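You operate a simulated robot arm through the tools that you are given. There is no shell and no other tool. Be economical: measure what you need, move in short steps, check, and stop when the job is done.

The job below is to be done with a simulated two-armed robot. You get a single attempt, and the scene is never put back.

## Task
Wipe up the spill on the island top with the blue cloth there and put it back.

Only the result counts: the job must be done as asked and must still hold three seconds after the hand-in. Knocking over, shifting, dropping, spilling or breaking anything else fails it. Flat cloth is picked up by pressing the open fingertips on it (5 to 10 N) and closing them slowly along it; thin cloth reads only 2 to 8 mm in the jaws.

## Robot
Two 7-joint arms with two-finger grippers on one trunk, on a base that drives. Base frame: it is fixed to the floor where the robot stands at the start and does not move with it; the origin is under the middle of the robot, x ahead of it, y to its left, z up; the surface under the hand at the start is at about z = 0.91. Units: m, degrees, N and s.
The left shoulder is at the start at [0.032, 0.164, 1.181], the right one opposite. With the tool pointing down near the work surface each hand reaches from about 0.28 to 0.72 m from the robot's upright axis, wherever it stands, measured 20 degrees to its own side. Payload 2.45 kg a hand.
The tool frame of a hand sits at the grasp point between the pads (the TCP): z along the fingers, y along the line on which they close. The tips reach 0.026 m beyond it. Largest opening 0.096 m; the body of the gripper starts 0.069 m behind the TCP.
Orientation is that of the tool frame in the base frame, as a unit quaternion [w, x, y, z]. With the fingers straight down and closing along the base's y, the tool's x points along the base's -x, its y along +y and its z along -z.

## Interface
- The arms move only by the tool send_rows. It takes "left_commands", "right_commands" or both (then of equal length, played together; a hand with none holds still); each is a list of rows, each an object of numbers (a shift or turn left out is 0, a gripper value left out holds the last): "tx", "ty", "tz": the shift along the tool's x, y, z in m; "wx", "wy", "wz": the turn, a rotation vector about the tool's x, y, z in degrees; "gripper": the finger opening in m, from 0 to 0.096. In form: [{"tx": .., "ty": .., "tz": .., "wx": .., "wy": .., "wz": .., "gripper": ..}, ...]. A call has 1 to 12 rows; each row is the pose to reach, as a shift and turn from the pose commanded when the call began, along the tool's axes at that moment. Rows are played at 5 a second. More than 0.05 m and 8.6 degrees between two rows, or a gripper value outside its range, and nothing of the call is played. A pose out of reach is approached as far as the arm can. The call stops where the force on the tool passes 40 N (or 10 N more than at its start, if that is more) or the arm is blocked; 0.2 s more then pass. Each finger halts on what it meets, pressing with about 43 N; the grip force reading is that of the motor and also rises with nothing between the fingers. The clock runs only during rows and for 0.2 s after the last one: add rows that repeat a pose to give the fingers time. It gives the time, the measured TCP pose, the force on the tool (base axes), the opening and the grip force at its end, in the units of the frame above (readings bear some noise), with the torque about the TCP (base axes, N m) and any sound that the robot's microphone picked up.
- Cameras (640 x 400 px; columns grow to the right, rows downward): "scene" is now at [0.0778, 0.0358, 1.6509]; the picture's right is [0.41, -0.91, 0.00], its down [-0.72, -0.33, -0.61] and it looks along [0.56, 0.25, -0.79] (base axes); focal length 296 px, centre (320, 200). "left" rides on the left gripper at [0.082, -0.003, -0.098] in its tool frame; the picture's right is [0.04, 1.00, 0.00], its down [-0.73, 0.03, -0.68] and it looks along [-0.68, 0.03, 0.73] (tool axes); focal length 256 px, centre (320, 200). "right" rides on the right gripper at [0.082, 0.003, -0.098] in its tool frame; the picture's right is [-0.04, 1.00, 0.00], its down [-0.73, -0.03, -0.68] and it looks along [-0.68, -0.03, 0.73] (tool axes); focal length 256 px, centre (320, 200). There is no depth. A picture from a camera that has moved, and an enlarged one, comes with that camera's place and axes in the base frame and with its lens.
- capture(camera): a new picture of that camera. No time passes.
- lift_body(by): slides the trunk up (or, below 0, down) by that many m; the arms and the scene camera ride with it, the base frame stays. It gives what a move gives, with no picture.
- drive_base(legs): drives the robot by 1 to 6 legs, each [ahead, left, turn to the left] in m, m and degrees, along the robot's own axes; the way and the turn of a leg run together, so that a leg with both is an arc; at most 1.5 m and 180 degrees a leg. The arms and the cameras ride along, it lands a little off, and it stops where it bumps. It gives what a move gives.
- head_to(pan, tilt): turns the head with the scene camera to pan (to the left, within 120 degrees either way) and tilt (down, from -29 to 69), counted from straight ahead of the robot. It gives what a move gives.
- enlarge(camera, box): a new picture of the part [left, top, right, bottom] of that camera's present view, enlarged. No time passes.
- sign_off(): hands the job in; it is judged then, once.

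Work in short steps. Places have to be worked out from the pictures, the camera data and where the tool is seen: move nearer, look again, correct. Check each grasp and each placing, and mend what went wrong. You have 120 turns and 92 pictures in all, those below and enlarged ones among them. Open the grippers and draw the arms clear of the work before you hand the job in, unless the task says otherwise; then end with one line.

The tools are called as a command line: name --argument value ..., lists and objects as JSON in quotes. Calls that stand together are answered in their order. send_rows: Moves the arms, as the interface text tells. Its arguments: {"type":"object","properties":{"left_commands":{"type":"array","items":{"type":"object","properties":{"tx":{"type":"number"},"ty":{"type":"number"},"tz":{"type":"number"},"wx":{"type":"number"},"wy":{"type":"number"},"wz":{"type":"number"},"gripper":{"type":"number"}}}},"right_commands":{"type":"array","items":{"type":"object","properties":{"tx":{"type":"number"},"ty":{"type":"number"},"tz":{"type":"number"},"wx":{"type":"number"},"wy":{"type":"number"},"wz":{"type":"number"},"gripper":{"type":"number"}}}}},"required":[]} The other tools are called the same way: lift_body (by) slides the trunk up or down; drive_base (legs) drives the base; head_to (pan, tilt) turns the head that bears the scene camera; capture (camera) takes a picture; enlarge (camera, box) takes an enlarged picture of a part of a camera's view; sign_off () hands the job in.

At the start:

```text
time_s: 0.0
left_position: [0.347, 0.2922, 1.1962]
left_tcp_rot: [-0.001, 0.0, 1.0, -0.001]
left_contact_force: [0.2, 0.2, 1.1]
left_moment: [0.02, -0.02, -0.01]
left_finger_gap: 0.096
left_grasp_force: 0.1
right_position: [0.313, -0.0124, 1.132]
right_tcp_rot: [-0.002, 0.001, 1.0, 0.0]
right_contact_force: [-0.3, -0.2, 0.1]
right_moment: [0.0, -0.05, 0.04]
right_finger_gap: 0.0962
right_grasp_force: 0.1
trunk travel left (down, up): [-0.35, 0.217]
robot x, y, heading: [-0.0017, -0.0003, -0.0]
head pan, tilt: [24.4, 52.2]
```

scene: 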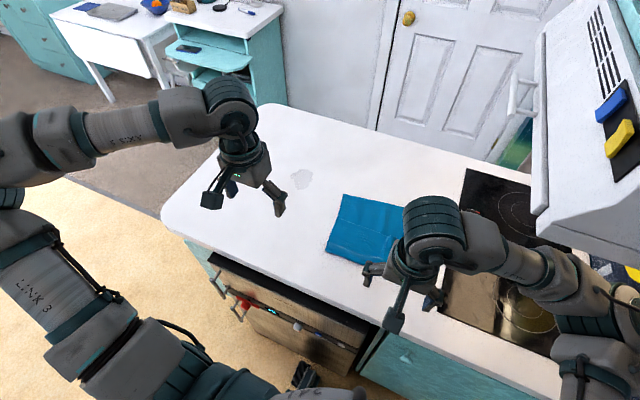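
right: 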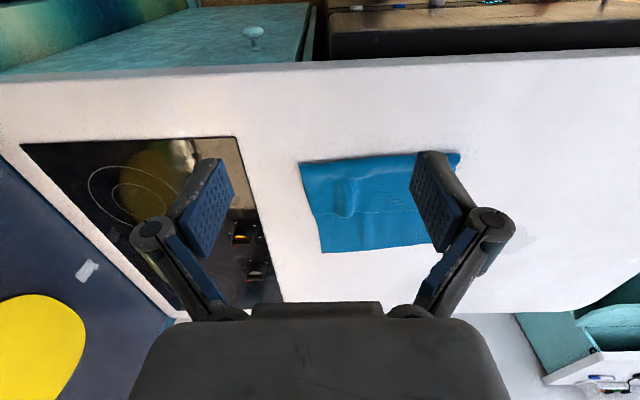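
left: 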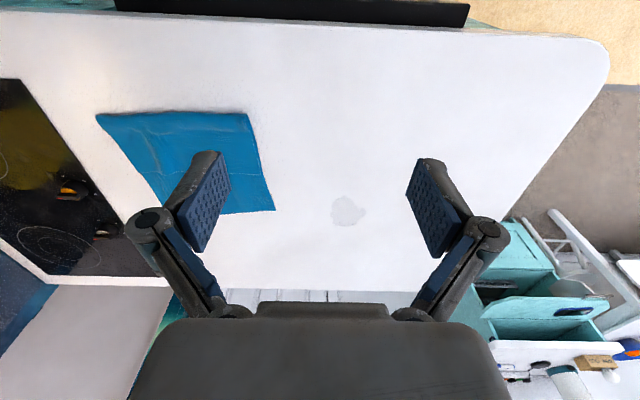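

The spill is near (0.66, 0.36) and the cloth covers roughly x 0.45–0.68, y 0.01–0.21. I'll enlarge both views before touching anything.

enlarge --camera "scene" --box '[240, 130, 480, 280]'

enlarge --camera "left" --box '[80, 60, 480, 310]'

enlarge --camera "right" --box '[240, 100, 560, 300]'

```text
2.67 times, centred on (360, 205) of scene
camera zoom: at [0.0778, 0.0358, 1.6509], right [0.41, -0.91, 0.0], down [-0.72, -0.33, -0.61], along [0.56, 0.25, -0.79], focal length 790 px, centre (213, 187)
```

zoom: 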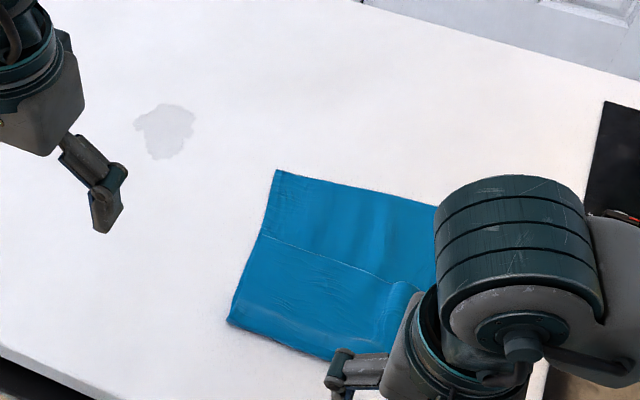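

```text
1.60 times, centred on (280, 185) of left
camera zoom: at [0.2654, 0.2878, 1.2964], right [-0.04, 1.0, 0.0], down [0.73, 0.03, 0.68], along [0.68, 0.03, -0.73], focal length 410 px, centre (384, 224)
```

zoom: 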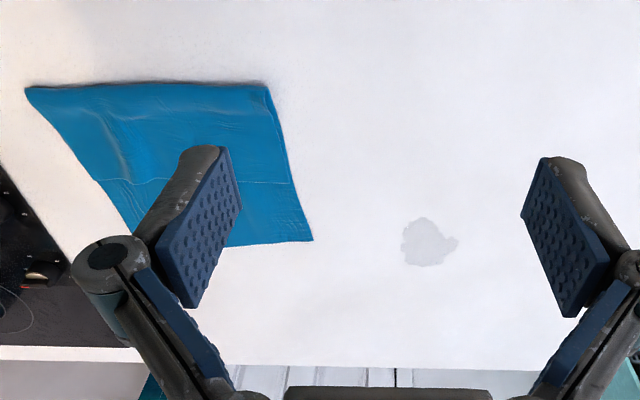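

```text
2.00 times, centred on (400, 200) of right
camera zoom: at [0.2308, -0.0093, 1.231], right [0.04, 1.0, 0.0], down [0.73, -0.03, 0.68], along [0.68, -0.03, -0.73], focal length 512 px, centre (160, 200)
```

zoom: 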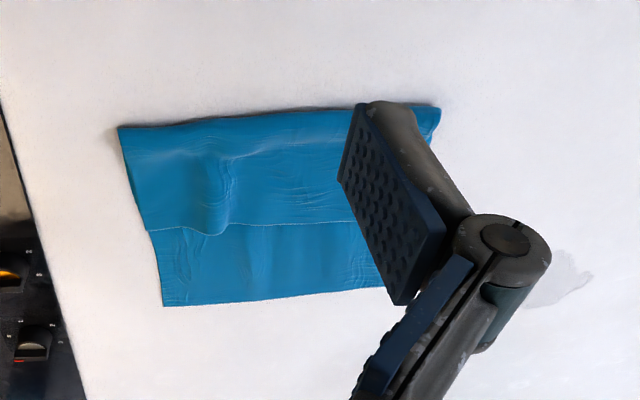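

The cloth lies flat at about x 0.45–0.68, y −0.04–0.20, with its near part folded over. The spill centre is (0.656, 0.367), about 3 cm in radius. The spill is at the edge of the left hand's reach, so I'll shift the base left along the island.

drive_base --legs '[[0, 0.18, 0]]'

```text
time_s: 1.5
left_position: [0.3445, 0.4511, 1.201]
left_tcp_rot: [0.001, 0.001, 1.0, 0.009]
left_contact_force: [0.6, -0.1, 0.3]
left_moment: [-0.01, -0.02, -0.01]
left_finger_gap: 0.096
left_grasp_force: 0.1
right_position: [0.3108, 0.1484, 1.1326]
right_tcp_rot: [0.0, 0.001, 1.0, 0.007]
right_contact_force: [0.2, 0.6, 0.5]
right_moment: [0.02, 0.05, 0.0]
right_finger_gap: 0.096
right_grasp_force: 0.1
trunk travel left (down, up): [-0.35, 0.217]
robot x, y, heading: [-0.0026, 0.1743, -0.4]
head pan, tilt: [24.4, 52.2]
```

The base moved 0.17 m. I'll move the right hand back to where it started in the world, which is known to be clear, so it is out of the left arm's way.

send_rows --right_commands '[{"ty": -0.02}, {"ty": -0.05}, {"ty": -0.08}, {"ty": -0.11}, {"ty": -0.14}, {"ty": -0.16}]' --left_commands '[{"tx": -0.03, "ty": -0.02}, {"tx": -0.06, "ty": -0.05}, {"tx": -0.09, "ty": -0.08}, {"tx": -0.12, "ty": -0.11}, {"tx": -0.15, "ty": -0.14}, {"tx": -0.18, "ty": -0.17}]'

capture --camera "scene"

capture --camera "left"

```text
time_s: 2.9
left_position: [0.4892, 0.3414, 1.1985]
left_tcp_rot: [0.004, 0.0, 1.0, -0.004]
left_contact_force: [-0.4, 0.1, 1.0]
left_moment: [-0.02, -0.03, -0.01]
left_finger_gap: 0.0959
left_grasp_force: 0.1
left hand out of reach, approached as far as the arm can: row 6
right_position: [0.3053, 0.018, 1.1362]
right_tcp_rot: [0.003, -0.001, 1.0, -0.006]
right_contact_force: [-1.0, -0.2, -0.2]
right_moment: [0.0, 0.0, 0.02]
right_finger_gap: 0.096
right_grasp_force: 0.0
trunk travel left (down, up): [-0.35, 0.217]
robot x, y, heading: [-0.0033, 0.1786, -0.1]
head pan, tilt: [24.4, 52.2]
```

```text
85 pictures are left
camera scene: at [0.077, 0.2397, 1.6503], right [0.41, -0.91, 0.01], down [-0.72, -0.34, -0.6], along [0.56, 0.24, -0.8], focal length 296 px, centre (320, 200)
```

scene: 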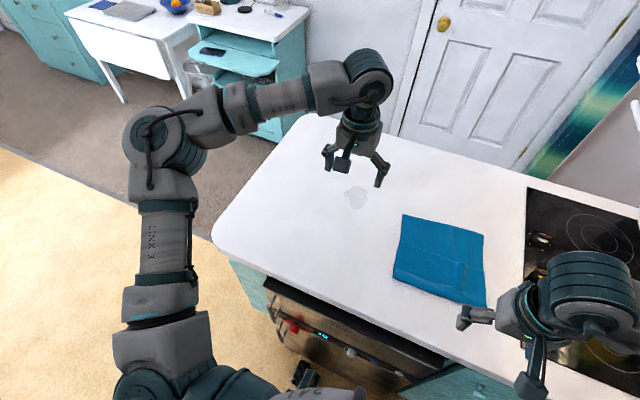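

```text
84 pictures are left
camera left: at [0.4069, 0.3377, 1.2985], right [-0.04, 1.0, -0.01], down [0.73, 0.04, 0.68], along [0.68, 0.02, -0.73], focal length 256 px, centre (320, 200)
```

left: 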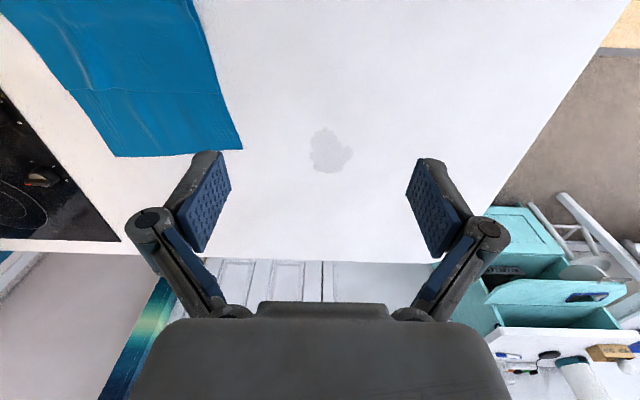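

The cloth and spill positions agree across both cameras; the spill is at (0.65, 0.361). I'll lower the left hand and bring it over the cloth, aiming for (0.60, 0.085), still well above it.

send_rows --left_commands '[{"tz": 0.04}, {"tz": 0.08}, {"tz": 0.1, "ty": -0.04}, {"tz": 0.12, "ty": -0.08, "tx": -0.02}, {"tz": 0.14, "ty": -0.12, "tx": -0.04}, {"tz": 0.14, "ty": -0.16, "tx": -0.06}, {"tz": 0.14, "ty": -0.2, "tx": -0.08}, {"tz": 0.14, "ty": -0.24, "tx": -0.1}, {"tz": 0.14, "ty": -0.255, "tx": -0.11, "gripper": 0.07}, {"tz": 0.14, "ty": -0.255, "tx": -0.11}, {"tz": 0.14, "ty": -0.255, "tx": -0.11}]'

capture --camera "scene"

capture --camera "left"

```text
time_s: 5.5
left_position: [0.4765, 0.3407, 1.0675]
left_tcp_rot: [0.003, -0.003, 1.0, -0.016]
left_contact_force: [0.3, 1.2, -0.3]
left_moment: [-0.1, 0.04, -0.05]
left_finger_gap: 0.0698
left_grasp_force: 0.1
left hand out of reach, approached as far as the arm can: row 3, 4, 5, 6, 7, 8, 9, 10, 11
right_position: [0.3042, 0.0518, 1.1417]
right_tcp_rot: [0.004, -0.003, 1.0, -0.017]
right_contact_force: [-0.2, 1.0, -0.3]
right_moment: [0.0, -0.03, 0.02]
right_finger_gap: 0.096
right_grasp_force: 0.1
trunk travel left (down, up): [-0.35, 0.217]
robot x, y, heading: [0.0026, 0.1868, -0.2]
head pan, tilt: [24.4, 52.2]
stopped in row 11 (left hand): the arm was blocked; the commanded pose is now the measured one
```

```text
83 pictures are left
camera scene: at [0.0786, 0.2596, 1.6497], right [0.42, -0.91, 0.02], down [-0.72, -0.34, -0.6], along [0.55, 0.23, -0.8], focal length 296 px, centre (320, 200)
```

scene: 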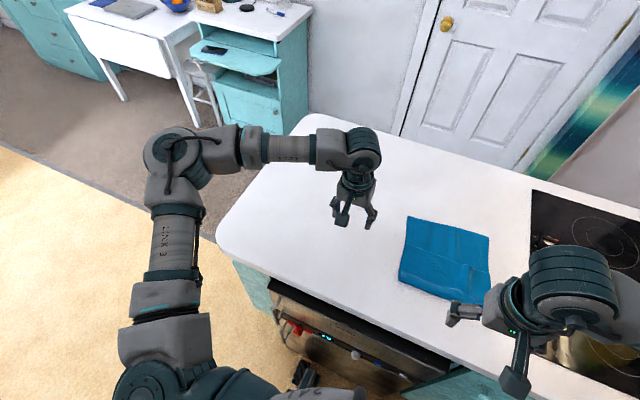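

```text
82 pictures are left
camera left: at [0.3949, 0.3387, 1.1663], right [-0.05, 1.0, -0.03], down [0.73, 0.06, 0.68], along [0.68, 0.01, -0.73], focal length 256 px, centre (320, 200)
```

left: 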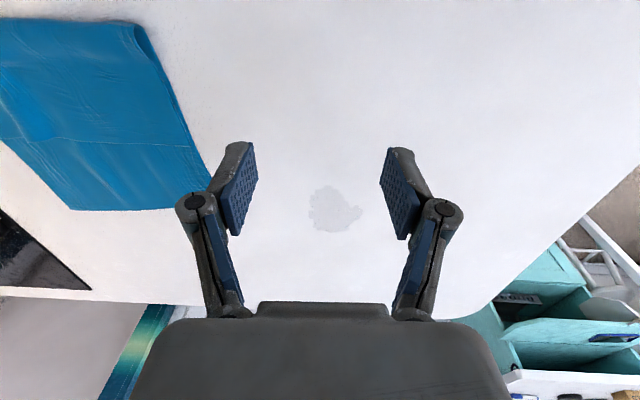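

The robot is leaning: the scene camera has rolled and the uncommanded right hand drifted. The right arm may be pressing on something, so I'll look toward it.

head_to --pan -50 --tilt 40

capture --camera "scene"

```text
time_s: 7.0
left_position: [0.4775, 0.316, 1.069]
left_tcp_rot: [0.004, -0.002, 1.0, -0.006]
left_contact_force: [0.5, 0.0, 0.8]
left_moment: [-0.01, -0.02, -0.03]
left_finger_gap: 0.0698
left_grasp_force: 0.1
right_position: [0.3046, 0.0271, 1.1369]
right_tcp_rot: [0.003, -0.001, 1.0, -0.006]
right_contact_force: [0.3, -0.8, -0.4]
right_moment: [0.0, 0.0, 0.0]
right_finger_gap: 0.0958
right_grasp_force: 0.0
trunk travel left (down, up): [-0.35, 0.217]
robot x, y, heading: [0.0014, 0.1819, -0.2]
head pan, tilt: [-50.0, 40.0]
```

```text
81 pictures are left
camera scene: at [0.066, 0.1009, 1.667], right [-0.77, -0.64, -0.01], down [-0.42, 0.5, -0.76], along [0.49, -0.58, -0.65], focal length 296 px, centre (320, 200)
```

scene: 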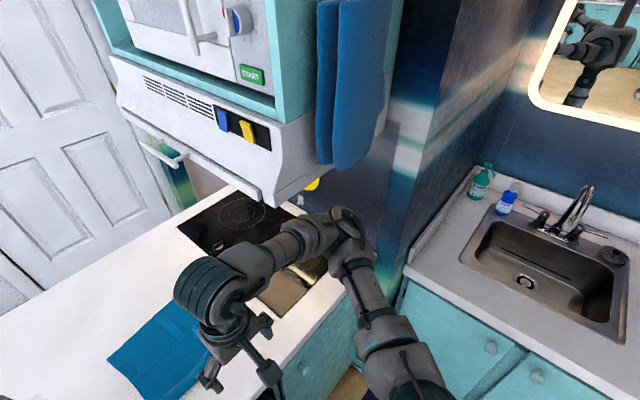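

The right elbow is out by the wall panel beside the stove and may be touching it. I'll bring the right hand back toward the left and check the lean.

send_rows --right_commands '[{"ty": 0.03}, {"ty": 0.06}, {"ty": 0.09}, {"ty": 0.11}, {"ty": 0.11}]'

capture --camera "scene"

```text
time_s: 8.2
left_position: [0.4769, 0.3414, 1.0664]
left_tcp_rot: [0.003, -0.003, 1.0, -0.017]
left_contact_force: [0.6, 1.9, 0.3]
left_moment: [-0.11, 0.05, 0.03]
left_finger_gap: 0.0702
left_grasp_force: 0.1
right_position: [0.3047, 0.1631, 1.1381]
right_tcp_rot: [0.004, -0.003, 1.0, -0.015]
right_contact_force: [-1.0, -0.4, 0.8]
right_moment: [-0.05, -0.05, 0.02]
right_finger_gap: 0.0961
right_grasp_force: 0.0
trunk travel left (down, up): [-0.35, 0.217]
robot x, y, heading: [0.0005, 0.1892, -0.0]
head pan, tilt: [-50.0, 40.0]
```

```text
80 pictures are left
camera scene: at [0.066, 0.1623, 1.6692], right [-0.77, -0.64, 0.02], down [-0.42, 0.47, -0.78], along [0.49, -0.6, -0.63], focal length 296 px, centre (320, 200)
```

scene: 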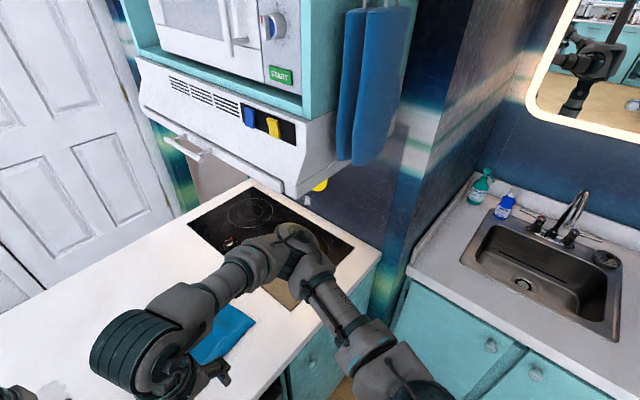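

The whole robot seems to rock after each move. I'll idle for a couple of seconds and see whether it settles.

send_rows --left_commands '[{"tx": 0}, {"tx": 0}, {"tx": 0}, {"tx": 0}, {"tx": 0}, {"tx": 0}, {"tx": 0}, {"tx": 0}, {"tx": 0}, {"tx": 0}, {"tx": 0}, {"tx": 0}]'

head_to --pan 20 --tilt 60

capture --camera "scene"

```text
time_s: 11.0
left_position: [0.4732, 0.3302, 1.0697]
left_tcp_rot: [0.005, -0.003, 1.0, -0.01]
left_contact_force: [0.2, 0.1, -0.6]
left_moment: [-0.01, 0.01, 0.0]
left_finger_gap: 0.0699
left_grasp_force: 0.0
right_position: [0.3002, 0.15, 1.1378]
right_tcp_rot: [0.006, -0.002, 1.0, -0.01]
right_contact_force: [-0.2, 0.6, -0.2]
right_moment: [0.02, -0.02, 0.0]
right_finger_gap: 0.096
right_grasp_force: 0.1
trunk travel left (down, up): [-0.35, 0.217]
robot x, y, heading: [-0.0002, 0.1868, -0.1]
head pan, tilt: [-50.0, 40.0]
stopped in row 12 (left hand): the arm was blocked; the commanded pose is now the measured one
```

```text
time_s: 12.4
left_position: [0.4731, 0.328, 1.0703]
left_tcp_rot: [0.004, -0.002, 1.0, -0.008]
left_contact_force: [-0.2, -0.9, -0.1]
left_moment: [-0.02, -0.01, -0.01]
left_finger_gap: 0.07
left_grasp_force: 0.0
right_position: [0.3, 0.1481, 1.1365]
right_tcp_rot: [0.005, -0.003, 1.0, -0.01]
right_contact_force: [-0.2, 1.2, -0.3]
right_moment: [-0.04, 0.0, -0.01]
right_finger_gap: 0.0962
right_grasp_force: 0.1
trunk travel left (down, up): [-0.35, 0.217]
robot x, y, heading: [0.0005, 0.1922, 0.1]
head pan, tilt: [20.0, 60.0]
```

```text
79 pictures are left
camera scene: at [0.0737, 0.2095, 1.6414], right [0.34, -0.94, -0.01], down [-0.82, -0.29, -0.5], along [0.47, 0.17, -0.87], focal length 296 px, centre (320, 200)
```

scene: 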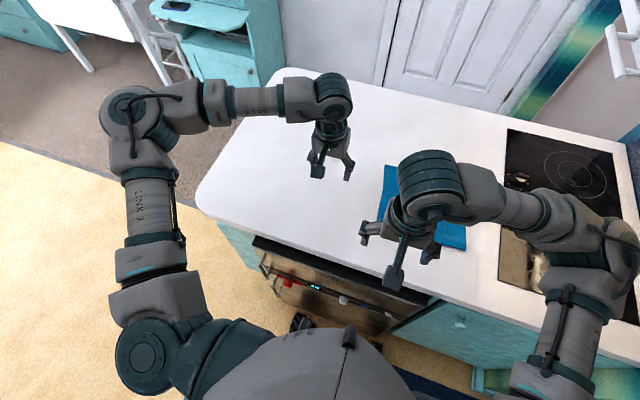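

The rocking dies down over a few seconds, so I should move gently. I'll test whether the left hand can move inward at all, using small slow rows.

send_rows --left_commands '[{"ty": -0.01}, {"ty": -0.02}, {"ty": -0.03}, {"ty": -0.04}, {"ty": -0.05}, {"ty": -0.06}, {"ty": -0.07}, {"ty": -0.08}, {"ty": -0.08}]'

```text
time_s: 14.4
left_position: [0.4528, 0.3126, 1.0704]
left_tcp_rot: [0.005, -0.004, 1.0, -0.014]
left_contact_force: [0.0, 0.6, 0.3]
left_moment: [-0.09, -0.05, 0.0]
left_finger_gap: 0.07
left_grasp_force: 0.0
left hand out of reach, approached as far as the arm can: row 3, 4, 5, 6, 7, 8, 9
right_position: [0.3002, 0.1629, 1.1388]
right_tcp_rot: [0.005, -0.004, 1.0, -0.014]
right_contact_force: [-0.4, 1.3, 0.2]
right_moment: [-0.06, 0.01, -0.04]
right_finger_gap: 0.096
right_grasp_force: 0.0
trunk travel left (down, up): [-0.35, 0.217]
robot x, y, heading: [0.0019, 0.1945, 0.1]
head pan, tilt: [20.0, 60.0]
```

The left hand slides back as it goes inward, which suggests a joint limit from holding the yaw fixed. I'll try turning the tool with the arm's swing while moving inward.

send_rows --left_commands '[{"wz": 5}, {"wz": 10}, {"wz": 15}, {"wz": 20}, {"wz": 25}, {"wz": 30}, {"wz": 30, "ty": -0.02}, {"wz": 30, "ty": -0.04}, {"wz": 30, "ty": -0.06}, {"wz": 30, "ty": -0.06}]'

```text
time_s: 16.6
left_position: [0.44, 0.2758, 1.0768]
left_tcp_rot: [0.006, 0.257, 0.967, -0.003]
left_contact_force: [-0.9, -0.1, -0.5]
left_moment: [0.05, 0.01, 0.03]
left_finger_gap: 0.0701
left_grasp_force: 0.0
left hand out of reach, approached as far as the arm can: row 7, 8, 9, 10
right_position: [0.3019, 0.1327, 1.137]
right_tcp_rot: [0.005, -0.001, 1.0, -0.004]
right_contact_force: [0.8, -0.3, 0.5]
right_moment: [0.03, 0.06, 0.02]
right_finger_gap: 0.0961
right_grasp_force: 0.2
trunk travel left (down, up): [-0.35, 0.217]
robot x, y, heading: [-0.0012, 0.189, 0.2]
head pan, tilt: [20.0, 60.0]
```

Still limited. The wrist is above shoulder height here, so raising the trunk while keeping the hand low should give more reach.

lift_body --by 0.12

send_rows --left_commands '[{"tz": 0.02, "wz": -5}, {"tz": 0.04, "wz": -10}, {"tz": 0.06, "wz": -15}, {"tz": 0.08, "wz": -20}, {"tz": 0.1, "wz": -25}, {"tz": 0.12, "wz": -30}, {"tz": 0.14, "wz": -30}, {"tz": 0.16, "wz": -30}, {"tz": 0.16, "wz": -30}, {"tz": 0.16, "wz": -30}]'

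send_rows --left_commands '[{"ty": -0.02}, {"ty": -0.04}, {"ty": -0.06}, {"ty": -0.08}, {"ty": -0.08}, {"ty": -0.08}]'

```text
time_s: 18.0
left_position: [0.4336, 0.2982, 1.2058]
left_tcp_rot: [0.018, 0.251, 0.968, -0.007]
left_contact_force: [1.1, -0.2, 1.5]
left_moment: [0.0, 0.03, 0.02]
left_finger_gap: 0.07
left_grasp_force: 0.0
right_position: [0.2849, 0.1507, 1.218]
right_tcp_rot: [-0.071, -0.008, 0.997, -0.01]
right_contact_force: [-0.9, 0.1, -0.1]
right_moment: [0.02, -0.04, -0.03]
right_finger_gap: 0.0961
right_grasp_force: 0.0
trunk travel left (down, up): [-0.469, 0.097]
robot x, y, heading: [-0.0023, 0.1911, 0.1]
head pan, tilt: [20.0, 60.0]
stopped: the arm was blocked; the commanded pose is now the measured one
```

```text
time_s: 20.2
left_position: [0.4229, 0.3318, 1.0628]
left_tcp_rot: [0.015, -0.006, 1.0, -0.012]
left_contact_force: [-1.0, -0.1, 0.6]
left_moment: [-0.02, 0.0, 0.0]
left_finger_gap: 0.0697
left_grasp_force: 0.1
left hand out of reach, approached as far as the arm can: row 1, 2, 3, 4, 5, 6, 7, 8, 9, 10
right_position: [0.2867, 0.1516, 1.2178]
right_tcp_rot: [-0.07, -0.009, 0.997, -0.01]
right_contact_force: [0.6, 0.1, 0.6]
right_moment: [-0.03, -0.02, 0.02]
right_finger_gap: 0.0962
right_grasp_force: 0.0
trunk travel left (down, up): [-0.469, 0.097]
robot x, y, heading: [-0.0015, 0.1906, -0.0]
head pan, tilt: [20.0, 60.0]
```

```text
time_s: 21.6
left_position: [0.4066, 0.317, 1.0864]
left_tcp_rot: [0.015, -0.008, 1.0, -0.014]
left_contact_force: [-0.2, -0.2, -0.5]
left_moment: [-0.02, 0.0, -0.01]
left_finger_gap: 0.0698
left_grasp_force: 0.0
left hand out of reach, approached as far as the arm can: row 1, 2, 3, 4, 5, 6
right_position: [0.2869, 0.151, 1.217]
right_tcp_rot: [-0.07, -0.008, 0.997, -0.01]
right_contact_force: [-0.5, 0.4, 0.2]
right_moment: [0.0, 0.04, 0.03]
right_finger_gap: 0.0957
right_grasp_force: 0.1
trunk travel left (down, up): [-0.469, 0.097]
robot x, y, heading: [-0.0023, 0.1953, 0.3]
head pan, tilt: [20.0, 60.0]
```

The trunk lift blocked the right arm partway and made the left reach worse. I'll look before reversing it.

head_to --pan -40 --tilt 45

capture --camera "scene"

```text
time_s: 22.9
left_position: [0.4058, 0.317, 1.0848]
left_tcp_rot: [0.014, -0.008, 1.0, -0.013]
left_contact_force: [0.2, 1.0, 0.8]
left_moment: [0.01, 0.01, 0.05]
left_finger_gap: 0.0701
left_grasp_force: 0.0
right_position: [0.2865, 0.1516, 1.2177]
right_tcp_rot: [-0.069, -0.007, 0.998, -0.01]
right_contact_force: [0.0, -0.2, 0.0]
right_moment: [0.01, -0.02, 0.0]
right_finger_gap: 0.0963
right_grasp_force: 0.0
trunk travel left (down, up): [-0.469, 0.097]
robot x, y, heading: [-0.0018, 0.1896, -0.2]
head pan, tilt: [-40.0, 45.0]
```

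```text
78 pictures are left
camera scene: at [0.0565, 0.1828, 1.78], right [-0.64, -0.77, 0.02], down [-0.55, 0.44, -0.71], along [0.54, -0.47, -0.7], focal length 296 px, centre (320, 200)
```

scene: 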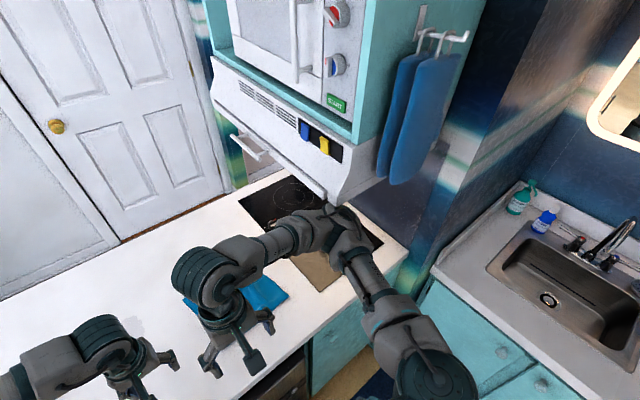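

The right elbow is caught under the corner of the hood. I'll lower the trunk back, then drive left, away from the hood.

lift_body --by -0.12

drive_base --legs '[[0, 0.06, 0], [0, 0.06, 0], [0, 0.04, 0]]'

capture --camera "scene"

```text
time_s: 24.4
left_position: [0.4014, 0.2814, 0.9691]
left_tcp_rot: [0.016, -0.002, 1.0, 0.004]
left_contact_force: [-0.6, -2.2, 0.3]
left_moment: [0.08, 0.02, 0.04]
left_finger_gap: 0.0699
left_grasp_force: 0.0
right_position: [0.2846, 0.1146, 1.0977]
right_tcp_rot: [-0.066, -0.006, 0.998, 0.004]
right_contact_force: [-0.3, -0.7, -0.2]
right_moment: [0.07, -0.01, -0.01]
right_finger_gap: 0.0961
right_grasp_force: 0.2
trunk travel left (down, up): [-0.349, 0.217]
robot x, y, heading: [-0.0007, 0.1825, 0.2]
head pan, tilt: [-40.0, 45.0]
```

```text
time_s: 26.4
left_position: [0.4015, 0.4485, 0.9683]
left_tcp_rot: [0.014, -0.001, 1.0, 0.001]
left_contact_force: [-0.3, -0.3, -0.7]
left_moment: [0.06, -0.03, -0.03]
left_finger_gap: 0.07
left_grasp_force: 0.1
right_position: [0.2861, 0.2819, 1.0982]
right_tcp_rot: [-0.067, -0.004, 0.998, 0.001]
right_contact_force: [0.1, -0.3, -0.1]
right_moment: [0.01, 0.02, 0.03]
right_finger_gap: 0.0959
right_grasp_force: 0.1
trunk travel left (down, up): [-0.349, 0.217]
robot x, y, heading: [-0.001, 0.3479, -0.1]
head pan, tilt: [-40.0, 45.0]
```

```text
77 pictures are left
camera scene: at [0.0726, 0.2627, 1.6587], right [-0.64, -0.76, -0.01], down [-0.54, 0.47, -0.69], along [0.54, -0.44, -0.72], focal length 296 px, centre (320, 200)
```

scene: 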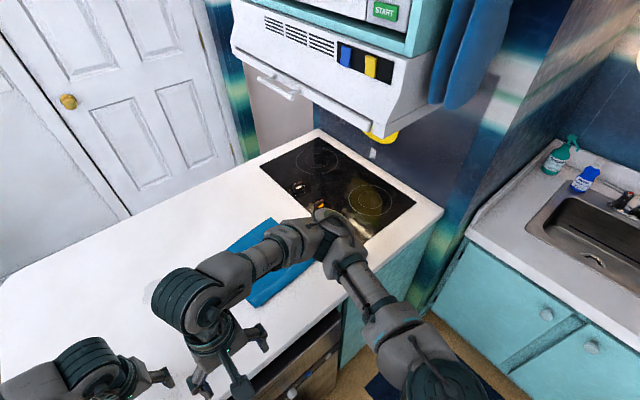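

At base y = 0.348 the cloth lies naturally in the right arm's zone (about 0.60 ahead, 0.26 to its right), so I'll use the right arm. First I'll straighten the right tool and check the view toward the cloth.

send_rows --right_commands '[{"wy": -2}, {"wy": -4}, {"wy": -6}, {"wy": -7.7}, {"wy": -7.7}]'

send_rows --right_commands '[{"tx": -0.02, "ty": -0.01}, {"tx": -0.04, "ty": -0.02}, {"tx": -0.06, "ty": -0.03}, {"tx": -0.08, "ty": -0.04}, {"tx": -0.1, "ty": -0.05}, {"tx": -0.12, "ty": -0.06}, {"tx": -0.14, "ty": -0.07}, {"tx": -0.15, "ty": -0.08}, {"tx": -0.15, "ty": -0.08}]'

capture --camera "scene"

```text
time_s: 27.9
left_position: [0.3963, 0.4711, 0.9691]
left_tcp_rot: [0.019, -0.002, 1.0, -0.008]
left_contact_force: [-0.1, -0.5, -0.4]
left_moment: [0.02, 0.01, -0.02]
left_finger_gap: 0.07
left_grasp_force: 0.1
right_position: [0.2798, 0.3066, 1.1018]
right_tcp_rot: [0.005, -0.005, 1.0, -0.007]
right_contact_force: [-0.2, -0.7, 1.1]
right_moment: [0.01, -0.01, 0.02]
right_finger_gap: 0.0959
right_grasp_force: 0.0
trunk travel left (down, up): [-0.349, 0.217]
robot x, y, heading: [-0.0031, 0.3546, -0.0]
head pan, tilt: [-40.0, 45.0]
stopped in row 5 (right hand): the arm was blocked; the commanded pose is now the measured one
```

```text
time_s: 29.9
left_position: [0.3962, 0.4554, 0.9715]
left_tcp_rot: [0.017, -0.002, 1.0, 0.0]
left_contact_force: [-0.1, -0.8, -0.6]
left_moment: [0.1, 0.02, 0.03]
left_finger_gap: 0.0698
left_grasp_force: 0.0
right_position: [0.4303, 0.21, 1.1028]
right_tcp_rot: [0.004, -0.005, 1.0, -0.001]
right_contact_force: [-0.1, -0.5, -0.4]
right_moment: [0.08, -0.01, 0.0]
right_finger_gap: 0.0963
right_grasp_force: 0.1
trunk travel left (down, up): [-0.349, 0.217]
robot x, y, heading: [-0.0029, 0.3485, -0.1]
head pan, tilt: [-40.0, 45.0]
```

```text
76 pictures are left
camera scene: at [0.0724, 0.2732, 1.6592], right [-0.64, -0.77, -0.01], down [-0.54, 0.47, -0.7], along [0.54, -0.44, -0.72], focal length 296 px, centre (320, 200)
```

scene: 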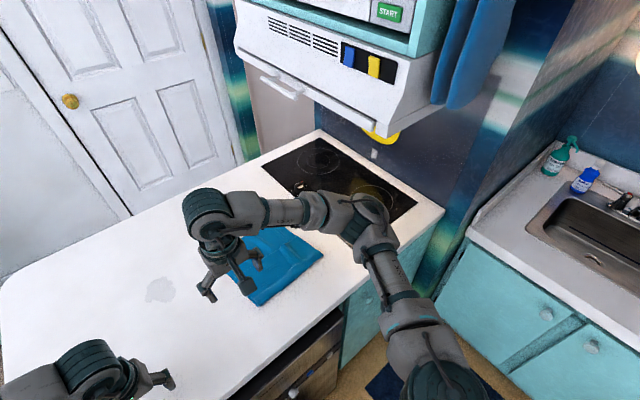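

The right arm reaches well here. I'll go lower first, to keep the elbow below the hood, then further out over the cloth.

send_rows --right_commands '[{"tz": 0.02}, {"tz": 0.04}, {"tz": 0.06}, {"tz": 0.08}, {"tz": 0.08, "tx": -0.02, "ty": -0.015}, {"tz": 0.08, "tx": -0.04, "ty": -0.03}, {"tz": 0.08, "tx": -0.06, "ty": -0.045}, {"tz": 0.08, "tx": -0.08, "ty": -0.06}, {"tz": 0.08, "tx": -0.1, "ty": -0.075}, {"tz": 0.08, "tx": -0.1, "ty": -0.075}]'

capture --camera "scene"

capture --camera "right"

```text
time_s: 32.0
left_position: [0.3961, 0.4903, 0.9671]
left_tcp_rot: [0.017, -0.004, 1.0, -0.015]
left_contact_force: [0.1, 0.2, 0.7]
left_moment: [0.01, -0.01, 0.02]
left_finger_gap: 0.0701
left_grasp_force: 0.0
right_position: [0.5316, 0.1733, 1.0294]
right_tcp_rot: [0.005, -0.008, 1.0, -0.014]
right_contact_force: [0.4, 1.3, 0.3]
right_moment: [-0.06, 0.01, 0.0]
right_finger_gap: 0.0962
right_grasp_force: 0.1
trunk travel left (down, up): [-0.349, 0.217]
robot x, y, heading: [-0.0008, 0.359, 0.2]
head pan, tilt: [-40.0, 45.0]
```

```text
75 pictures are left
camera scene: at [0.0727, 0.3263, 1.6608], right [-0.64, -0.77, 0.01], down [-0.54, 0.45, -0.71], along [0.54, -0.46, -0.7], focal length 296 px, centre (320, 200)
```

scene: 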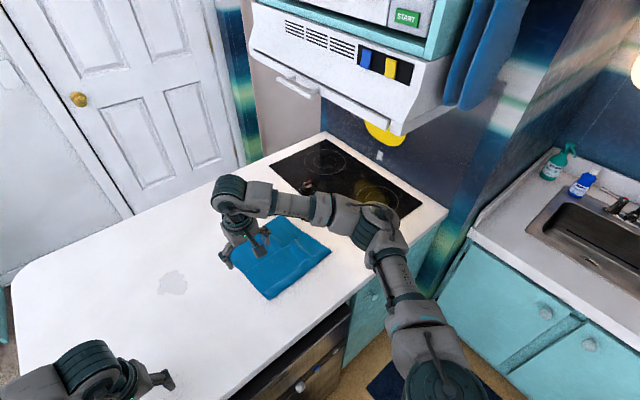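

```text
74 pictures are left
camera right: at [0.4475, 0.1777, 1.1267], right [0.03, 1.0, -0.03], down [0.73, 0.0, 0.69], along [0.69, -0.04, -0.73], focal length 256 px, centre (320, 200)
```

right: 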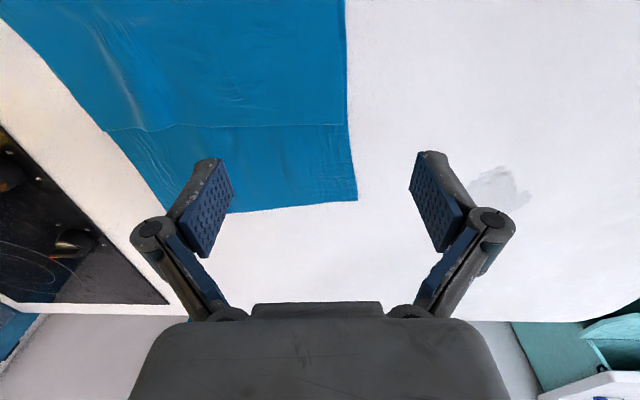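

I'll move to about (0.615, 0.09) above the single-layer part of the cloth, narrow the fingers to 0.06, and let the rocking settle.

send_rows --right_commands '[{"tx": -0.015, "ty": -0.01}, {"tx": -0.03, "ty": -0.02}, {"tx": -0.045, "ty": -0.03}, {"tx": -0.06, "ty": -0.04}, {"tx": -0.075, "ty": -0.05}, {"tx": -0.085, "ty": -0.06, "gripper": 0.06}, {"tx": -0.085, "ty": -0.07}, {"tx": -0.085, "ty": -0.07}, {"tx": -0.085, "ty": -0.07}, {"tx": -0.085, "ty": -0.07}, {"tx": -0.085, "ty": -0.07}]'

send_rows --right_commands '[{"tx": 0}, {"tx": 0}, {"tx": 0}, {"tx": 0}, {"tx": 0}, {"tx": 0}, {"tx": 0}, {"tx": 0}]'

capture --camera "right"

```text
time_s: 34.5
left_position: [0.3976, 0.4675, 0.9702]
left_tcp_rot: [0.018, -0.003, 1.0, -0.005]
left_contact_force: [-1.2, -0.7, 0.6]
left_moment: [0.03, 0.0, 0.0]
left_finger_gap: 0.0701
left_grasp_force: 0.1
right_position: [0.6184, 0.079, 1.0267]
right_tcp_rot: [0.004, -0.005, 1.0, -0.006]
right_contact_force: [0.3, -0.6, 1.0]
right_moment: [0.02, 0.01, 0.0]
right_finger_gap: 0.0602
right_grasp_force: 0.0
trunk travel left (down, up): [-0.349, 0.217]
robot x, y, heading: [-0.001, 0.3505, -0.3]
head pan, tilt: [-40.0, 45.0]
```

```text
time_s: 36.2
left_position: [0.3959, 0.4679, 0.97]
left_tcp_rot: [0.018, -0.003, 1.0, -0.007]
left_contact_force: [0.1, 0.1, -0.4]
left_moment: [0.04, 0.01, 0.0]
left_finger_gap: 0.0699
left_grasp_force: 0.1
right_position: [0.6182, 0.0815, 1.0279]
right_tcp_rot: [0.005, -0.005, 1.0, -0.005]
right_contact_force: [-0.2, 0.4, -0.4]
right_moment: [0.02, -0.02, -0.02]
right_finger_gap: 0.0602
right_grasp_force: 0.1
trunk travel left (down, up): [-0.349, 0.217]
robot x, y, heading: [-0.001, 0.3528, -0.1]
head pan, tilt: [-40.0, 45.0]
```

```text
73 pictures are left
camera right: at [0.534, 0.0847, 1.1254], right [0.03, 1.0, -0.01], down [0.73, -0.01, 0.69], along [0.69, -0.03, -0.73], focal length 256 px, centre (320, 200)
```

right: 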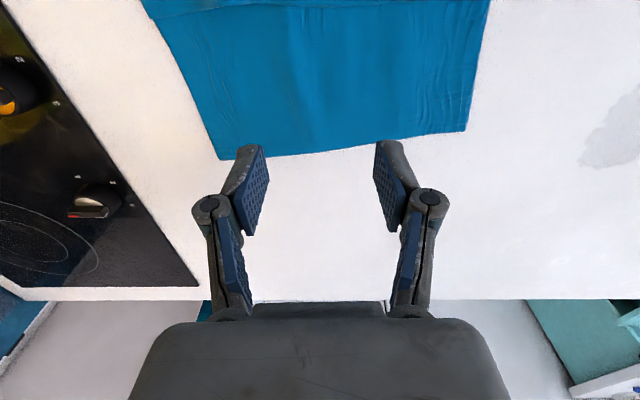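

Settled at (0.618, 0.08), over the single layer with the far edge at x≈0.676. I'll descend to just above contact.

send_rows --right_commands '[{"tz": 0.02}, {"tz": 0.04}, {"tz": 0.055}, {"tz": 0.07}, {"tz": 0.08}, {"tz": 0.085}, {"tz": 0.085}]'

capture --camera "right"

```text
time_s: 37.9
left_position: [0.3966, 0.4724, 0.9689]
left_tcp_rot: [0.018, -0.002, 1.0, -0.008]
left_contact_force: [-0.3, -1.1, 0.0]
left_moment: [0.01, -0.02, 0.01]
left_finger_gap: 0.0702
left_grasp_force: 0.0
right_position: [0.6193, 0.0832, 0.9439]
right_tcp_rot: [0.003, -0.006, 1.0, -0.008]
right_contact_force: [0.0, -0.1, 0.2]
right_moment: [0.05, 0.0, -0.05]
right_finger_gap: 0.06
right_grasp_force: 0.0
trunk travel left (down, up): [-0.349, 0.217]
robot x, y, heading: [-0.0046, 0.3568, -0.1]
head pan, tilt: [-40.0, 45.0]
```

```text
72 pictures are left
camera right: at [0.5353, 0.0869, 1.0408], right [0.03, 1.0, -0.01], down [0.73, -0.01, 0.69], along [0.69, -0.03, -0.73], focal length 256 px, centre (320, 200)
```

right: 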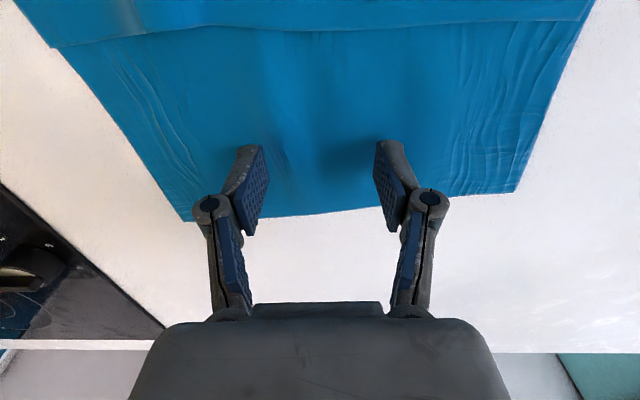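

Just above the cloth now. I'll press down in small steps.

send_rows --right_commands '[{"tz": 0.003}, {"tz": 0.006}, {"tz": 0.008}, {"tz": 0.009}, {"tz": 0.009}]'

```text
time_s: 39.0
left_position: [0.3959, 0.4738, 0.9687]
left_tcp_rot: [0.017, -0.003, 1.0, -0.007]
left_contact_force: [0.2, 0.8, 0.5]
left_moment: [0.01, -0.03, -0.03]
left_finger_gap: 0.0701
left_grasp_force: 0.1
right_position: [0.62, 0.0842, 0.934]
right_tcp_rot: [0.004, -0.006, 1.0, -0.008]
right_contact_force: [-0.1, 0.1, -0.1]
right_moment: [0.02, 0.0, -0.01]
right_finger_gap: 0.0601
right_grasp_force: 0.3
trunk travel left (down, up): [-0.349, 0.217]
robot x, y, heading: [-0.0002, 0.3524, 0.2]
head pan, tilt: [-40.0, 45.0]
```

No contact yet at tip height 0.908; stepping a bit further down.

send_rows --right_commands '[{"tz": 0.002}, {"tz": 0.004}, {"tz": 0.004}]'

```text
time_s: 39.9
left_position: [0.3958, 0.4758, 0.9692]
left_tcp_rot: [0.019, -0.004, 1.0, -0.009]
left_contact_force: [-0.1, 0.1, 0.1]
left_moment: [0.0, -0.01, -0.05]
left_finger_gap: 0.0702
left_grasp_force: 0.1
right_position: [0.6204, 0.0862, 0.9326]
right_tcp_rot: [0.005, -0.006, 1.0, -0.008]
right_contact_force: [0.4, -0.4, 12.9]
right_moment: [-0.02, 0.03, 0.0]
right_finger_gap: 0.0574
right_grasp_force: 0.0
trunk travel left (down, up): [-0.349, 0.217]
robot x, y, heading: [0.0026, 0.3548, -0.2]
head pan, tilt: [-40.0, 45.0]
```

Contact at 12.9 N. I'll ease back to about 8 N and close slowly along the cloth.

send_rows --right_commands '[{"tz": -0.001}, {"tz": -0.001, "gripper": 0.05}, {"tz": -0.001, "gripper": 0.044}, {"tz": -0.001, "gripper": 0.038}, {"tz": -0.001, "gripper": 0.032}, {"tz": -0.001, "gripper": 0.026}, {"tz": -0.001, "gripper": 0.02}, {"tz": -0.001, "gripper": 0.014}, {"tz": -0.001, "gripper": 0.008}, {"tz": -0.001, "gripper": 0.002}, {"tz": -0.001, "gripper": 0.0}, {"tz": -0.001, "gripper": 0.0}]'

capture --camera "right"

```text
time_s: 42.5
left_position: [0.3947, 0.4763, 0.9696]
left_tcp_rot: [0.019, -0.003, 1.0, -0.01]
left_contact_force: [-1.0, 0.8, -0.4]
left_moment: [-0.03, 0.05, -0.02]
left_finger_gap: 0.0699
left_grasp_force: 0.1
right_position: [0.6169, 0.0883, 0.9365]
right_tcp_rot: [0.008, -0.006, 1.0, -0.008]
right_contact_force: [-2.0, -2.6, 45.7]
right_moment: [-0.06, 0.2, 0.02]
right_finger_gap: 0.0028
right_grasp_force: 35.0
trunk travel left (down, up): [-0.349, 0.217]
robot x, y, heading: [-0.001, 0.3583, -0.0]
head pan, tilt: [-40.0, 45.0]
```

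```text
71 pictures are left
camera right: at [0.5331, 0.0921, 1.0337], right [0.03, 1.0, -0.02], down [0.72, -0.01, 0.69], along [0.69, -0.03, -0.72], focal length 256 px, centre (320, 200)
```

right: 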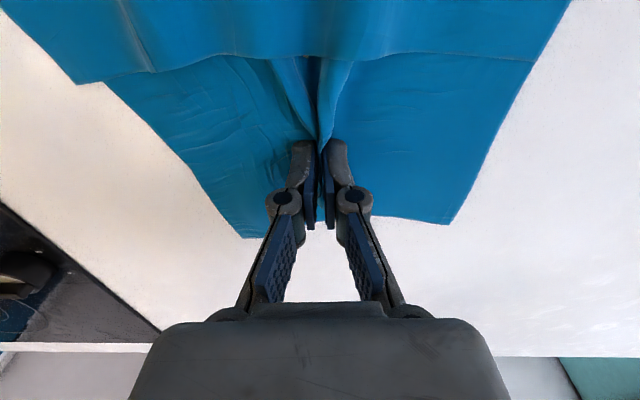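

The cloth is gripped (2.8 mm gap), and the closing fingers pushed harder on the table. I'll lift about 5 cm and check the hold.

send_rows --right_commands '[{"tz": -0.008}, {"tz": -0.016}, {"tz": -0.026}, {"tz": -0.036}, {"tz": -0.046}, {"tz": -0.046}, {"tz": -0.046}]'

capture --camera "right"

capture --camera "scene"

```text
time_s: 44.0
left_position: [0.3972, 0.4752, 0.9689]
left_tcp_rot: [0.017, -0.003, 1.0, -0.009]
left_contact_force: [0.2, 0.5, -0.3]
left_moment: [0.01, 0.02, -0.04]
left_finger_gap: 0.0701
left_grasp_force: 0.0
right_position: [0.6177, 0.0867, 0.9778]
right_tcp_rot: [0.004, -0.006, 1.0, -0.009]
right_contact_force: [0.0, 1.0, 1.5]
right_moment: [-0.06, 0.03, -0.02]
right_finger_gap: 0.0024
right_grasp_force: 33.7
trunk travel left (down, up): [-0.349, 0.217]
robot x, y, heading: [0.0011, 0.3516, -0.1]
head pan, tilt: [-40.0, 45.0]
```

```text
70 pictures are left
camera right: at [0.5345, 0.0905, 1.0754], right [0.03, 1.0, -0.02], down [0.73, -0.01, 0.69], along [0.69, -0.03, -0.73], focal length 256 px, centre (320, 200)
```

right: 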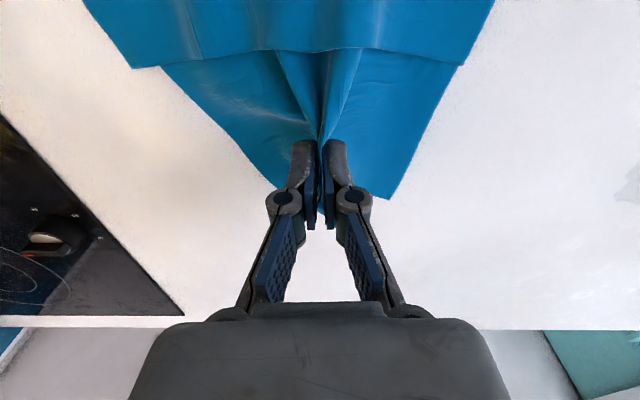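

```text
69 pictures are left
camera scene: at [0.0735, 0.3036, 1.6602], right [-0.64, -0.77, 0.0], down [-0.54, 0.45, -0.7], along [0.54, -0.45, -0.71], focal length 296 px, centre (320, 200)
```

scene: 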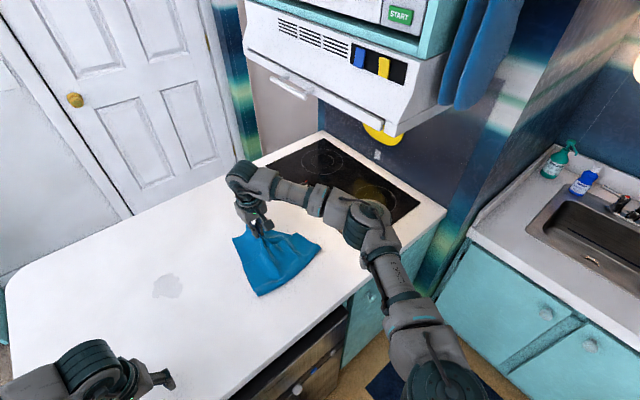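

Held well, with the cloth trailing back on the counter. I'll try moving the hand toward the spill with the arm, dragging gently, and raise the left hand a little at the same time.

send_rows --right_commands '[{"ty": 0.01}, {"ty": 0.025}, {"ty": 0.04}, {"ty": 0.055}, {"ty": 0.07}, {"ty": 0.085}, {"ty": 0.1}, {"ty": 0.115}, {"ty": 0.125}, {"ty": 0.13}, {"ty": 0.13}]' --left_commands '[{"tz": -0.01}, {"tz": -0.02}, {"tz": -0.03}, {"tz": -0.04}, {"tz": -0.05}, {"tz": -0.05}, {"tz": -0.05}, {"tz": -0.05}, {"tz": -0.05}, {"tz": -0.05}, {"tz": -0.05}]'

```text
time_s: 46.5
left_position: [0.3952, 0.476, 1.0186]
left_tcp_rot: [0.017, -0.003, 1.0, -0.009]
left_contact_force: [-0.3, 0.4, 0.2]
left_moment: [-0.01, 0.04, -0.05]
left_finger_gap: 0.0699
left_grasp_force: 0.0
right_position: [0.6159, 0.2186, 0.9748]
right_tcp_rot: [0.004, -0.006, 1.0, -0.009]
right_contact_force: [0.3, 0.8, 0.6]
right_moment: [-0.01, -0.01, -0.02]
right_finger_gap: 0.0042
right_grasp_force: 29.1
trunk travel left (down, up): [-0.349, 0.217]
robot x, y, heading: [-0.0009, 0.3535, -0.0]
head pan, tilt: [-40.0, 45.0]
```

That worked fully. I'll continue to just short of the spill and turn the head to watch.

send_rows --right_commands '[{"ty": 0.01}, {"ty": 0.02}, {"ty": 0.03, "tx": -0.005}, {"ty": 0.045, "tx": -0.01}, {"ty": 0.06, "tx": -0.015}, {"ty": 0.07, "tx": -0.02}, {"ty": 0.08, "tx": -0.025}, {"ty": 0.09, "tx": -0.03}, {"ty": 0.1, "tx": -0.03}, {"ty": 0.1, "tx": -0.03}]'

head_to --pan 5 --tilt 50

capture --camera "scene"

capture --camera "right"

```text
time_s: 48.6
left_position: [0.3942, 0.4773, 1.0193]
left_tcp_rot: [0.017, -0.003, 1.0, -0.01]
left_contact_force: [-0.4, 0.1, -0.6]
left_moment: [0.0, -0.01, -0.02]
left_finger_gap: 0.07
left_grasp_force: 0.0
right_position: [0.6463, 0.3186, 0.973]
right_tcp_rot: [0.005, -0.006, 1.0, -0.009]
right_contact_force: [0.4, 0.2, -0.2]
right_moment: [-0.02, -0.03, -0.01]
right_finger_gap: 0.0046
right_grasp_force: 31.2
trunk travel left (down, up): [-0.349, 0.217]
robot x, y, heading: [-0.0045, 0.3528, -0.2]
head pan, tilt: [-40.0, 45.0]
```

```text
time_s: 49.8
left_position: [0.3955, 0.4765, 1.0179]
left_tcp_rot: [0.017, -0.003, 1.0, -0.009]
left_contact_force: [0.2, 0.0, -0.1]
left_moment: [-0.05, 0.01, -0.02]
left_finger_gap: 0.0696
left_grasp_force: 0.0
right_position: [0.6461, 0.3173, 0.974]
right_tcp_rot: [0.005, -0.006, 1.0, -0.008]
right_contact_force: [-0.1, 1.5, -2.5]
right_moment: [0.07, 0.0, -0.02]
right_finger_gap: 0.0039
right_grasp_force: 29.4
trunk travel left (down, up): [-0.349, 0.217]
robot x, y, heading: [-0.0, 0.3541, 0.1]
head pan, tilt: [5.0, 50.0]
```

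```text
68 pictures are left
camera scene: at [0.0878, 0.3647, 1.6533], right [0.09, -1.0, 0.0], down [-0.77, -0.07, -0.64], along [0.64, 0.05, -0.77], focal length 296 px, centre (320, 200)
```

scene: 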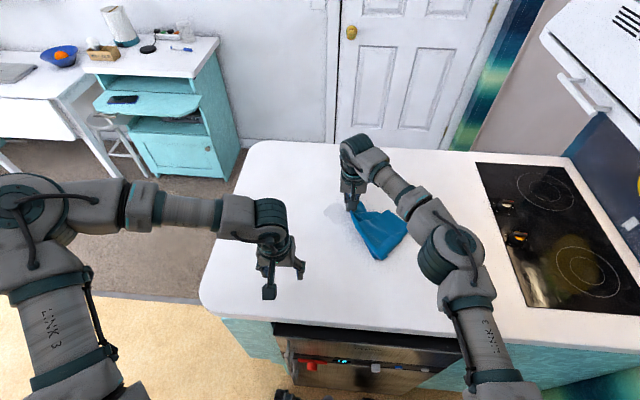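

```text
67 pictures are left
camera right: at [0.563, 0.3217, 1.0715], right [0.03, 1.0, -0.02], down [0.73, -0.01, 0.69], along [0.69, -0.03, -0.73], focal length 256 px, centre (320, 200)
```

right: 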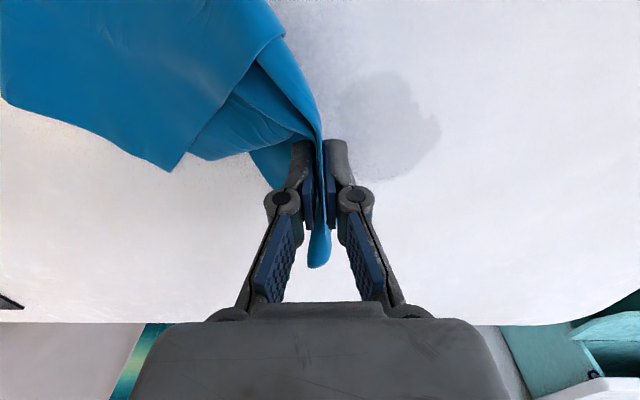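

The cloth is trailing and the spill lies just to the left of the hand, at x 0.61–0.70, y 0.32–0.40. I'll lower the pinch to light contact beside it.

send_rows --right_commands '[{"tz": 0.01}, {"tz": 0.02}, {"tz": 0.027}, {"tz": 0.031}, {"tz": 0.031}]'

```text
time_s: 51.0
left_position: [0.3934, 0.4764, 1.0185]
left_tcp_rot: [0.017, -0.004, 1.0, -0.009]
left_contact_force: [1.3, 0.7, 0.0]
left_moment: [-0.03, -0.03, 0.0]
left_finger_gap: 0.0701
left_grasp_force: 0.0
right_position: [0.6468, 0.319, 0.9422]
right_tcp_rot: [0.005, -0.006, 1.0, -0.009]
right_contact_force: [-0.2, -0.6, 0.7]
right_moment: [0.04, -0.01, 0.01]
right_finger_gap: 0.0047
right_grasp_force: 34.8
trunk travel left (down, up): [-0.349, 0.217]
robot x, y, heading: [0.0004, 0.3558, -0.0]
head pan, tilt: [5.0, 50.0]
```

send_rows --right_commands '[{"tz": 0.002}, {"tz": 0.004}, {"tz": 0.004}]'

```text
time_s: 51.8
left_position: [0.3938, 0.4768, 1.0186]
left_tcp_rot: [0.018, -0.003, 1.0, -0.009]
left_contact_force: [0.3, 0.2, -0.6]
left_moment: [-0.02, -0.02, 0.02]
left_finger_gap: 0.0701
left_grasp_force: 0.0
right_position: [0.6481, 0.3177, 0.9394]
right_tcp_rot: [0.005, -0.007, 1.0, -0.009]
right_contact_force: [-0.3, -0.7, -0.6]
right_moment: [0.02, 0.0, -0.02]
right_finger_gap: 0.0047
right_grasp_force: 35.1
trunk travel left (down, up): [-0.349, 0.217]
robot x, y, heading: [-0.0009, 0.3553, -0.1]
head pan, tilt: [5.0, 50.0]
```

Not in contact yet; a few millimetres more.

send_rows --right_commands '[{"tz": 0.002}, {"tz": 0.003}, {"tz": 0.003}]'

```text
time_s: 52.6
left_position: [0.3936, 0.4773, 1.019]
left_tcp_rot: [0.018, -0.003, 1.0, -0.01]
left_contact_force: [0.2, 0.4, -0.2]
left_moment: [-0.01, 0.03, 0.02]
left_finger_gap: 0.07
left_grasp_force: 0.2
right_position: [0.6461, 0.3182, 0.938]
right_tcp_rot: [0.005, -0.006, 1.0, -0.009]
right_contact_force: [0.5, 0.7, 10.3]
right_moment: [-0.01, -0.04, 0.04]
right_finger_gap: 0.0016
right_grasp_force: 33.2
trunk travel left (down, up): [-0.349, 0.217]
robot x, y, heading: [0.0015, 0.3532, -0.1]
head pan, tilt: [5.0, 50.0]
```

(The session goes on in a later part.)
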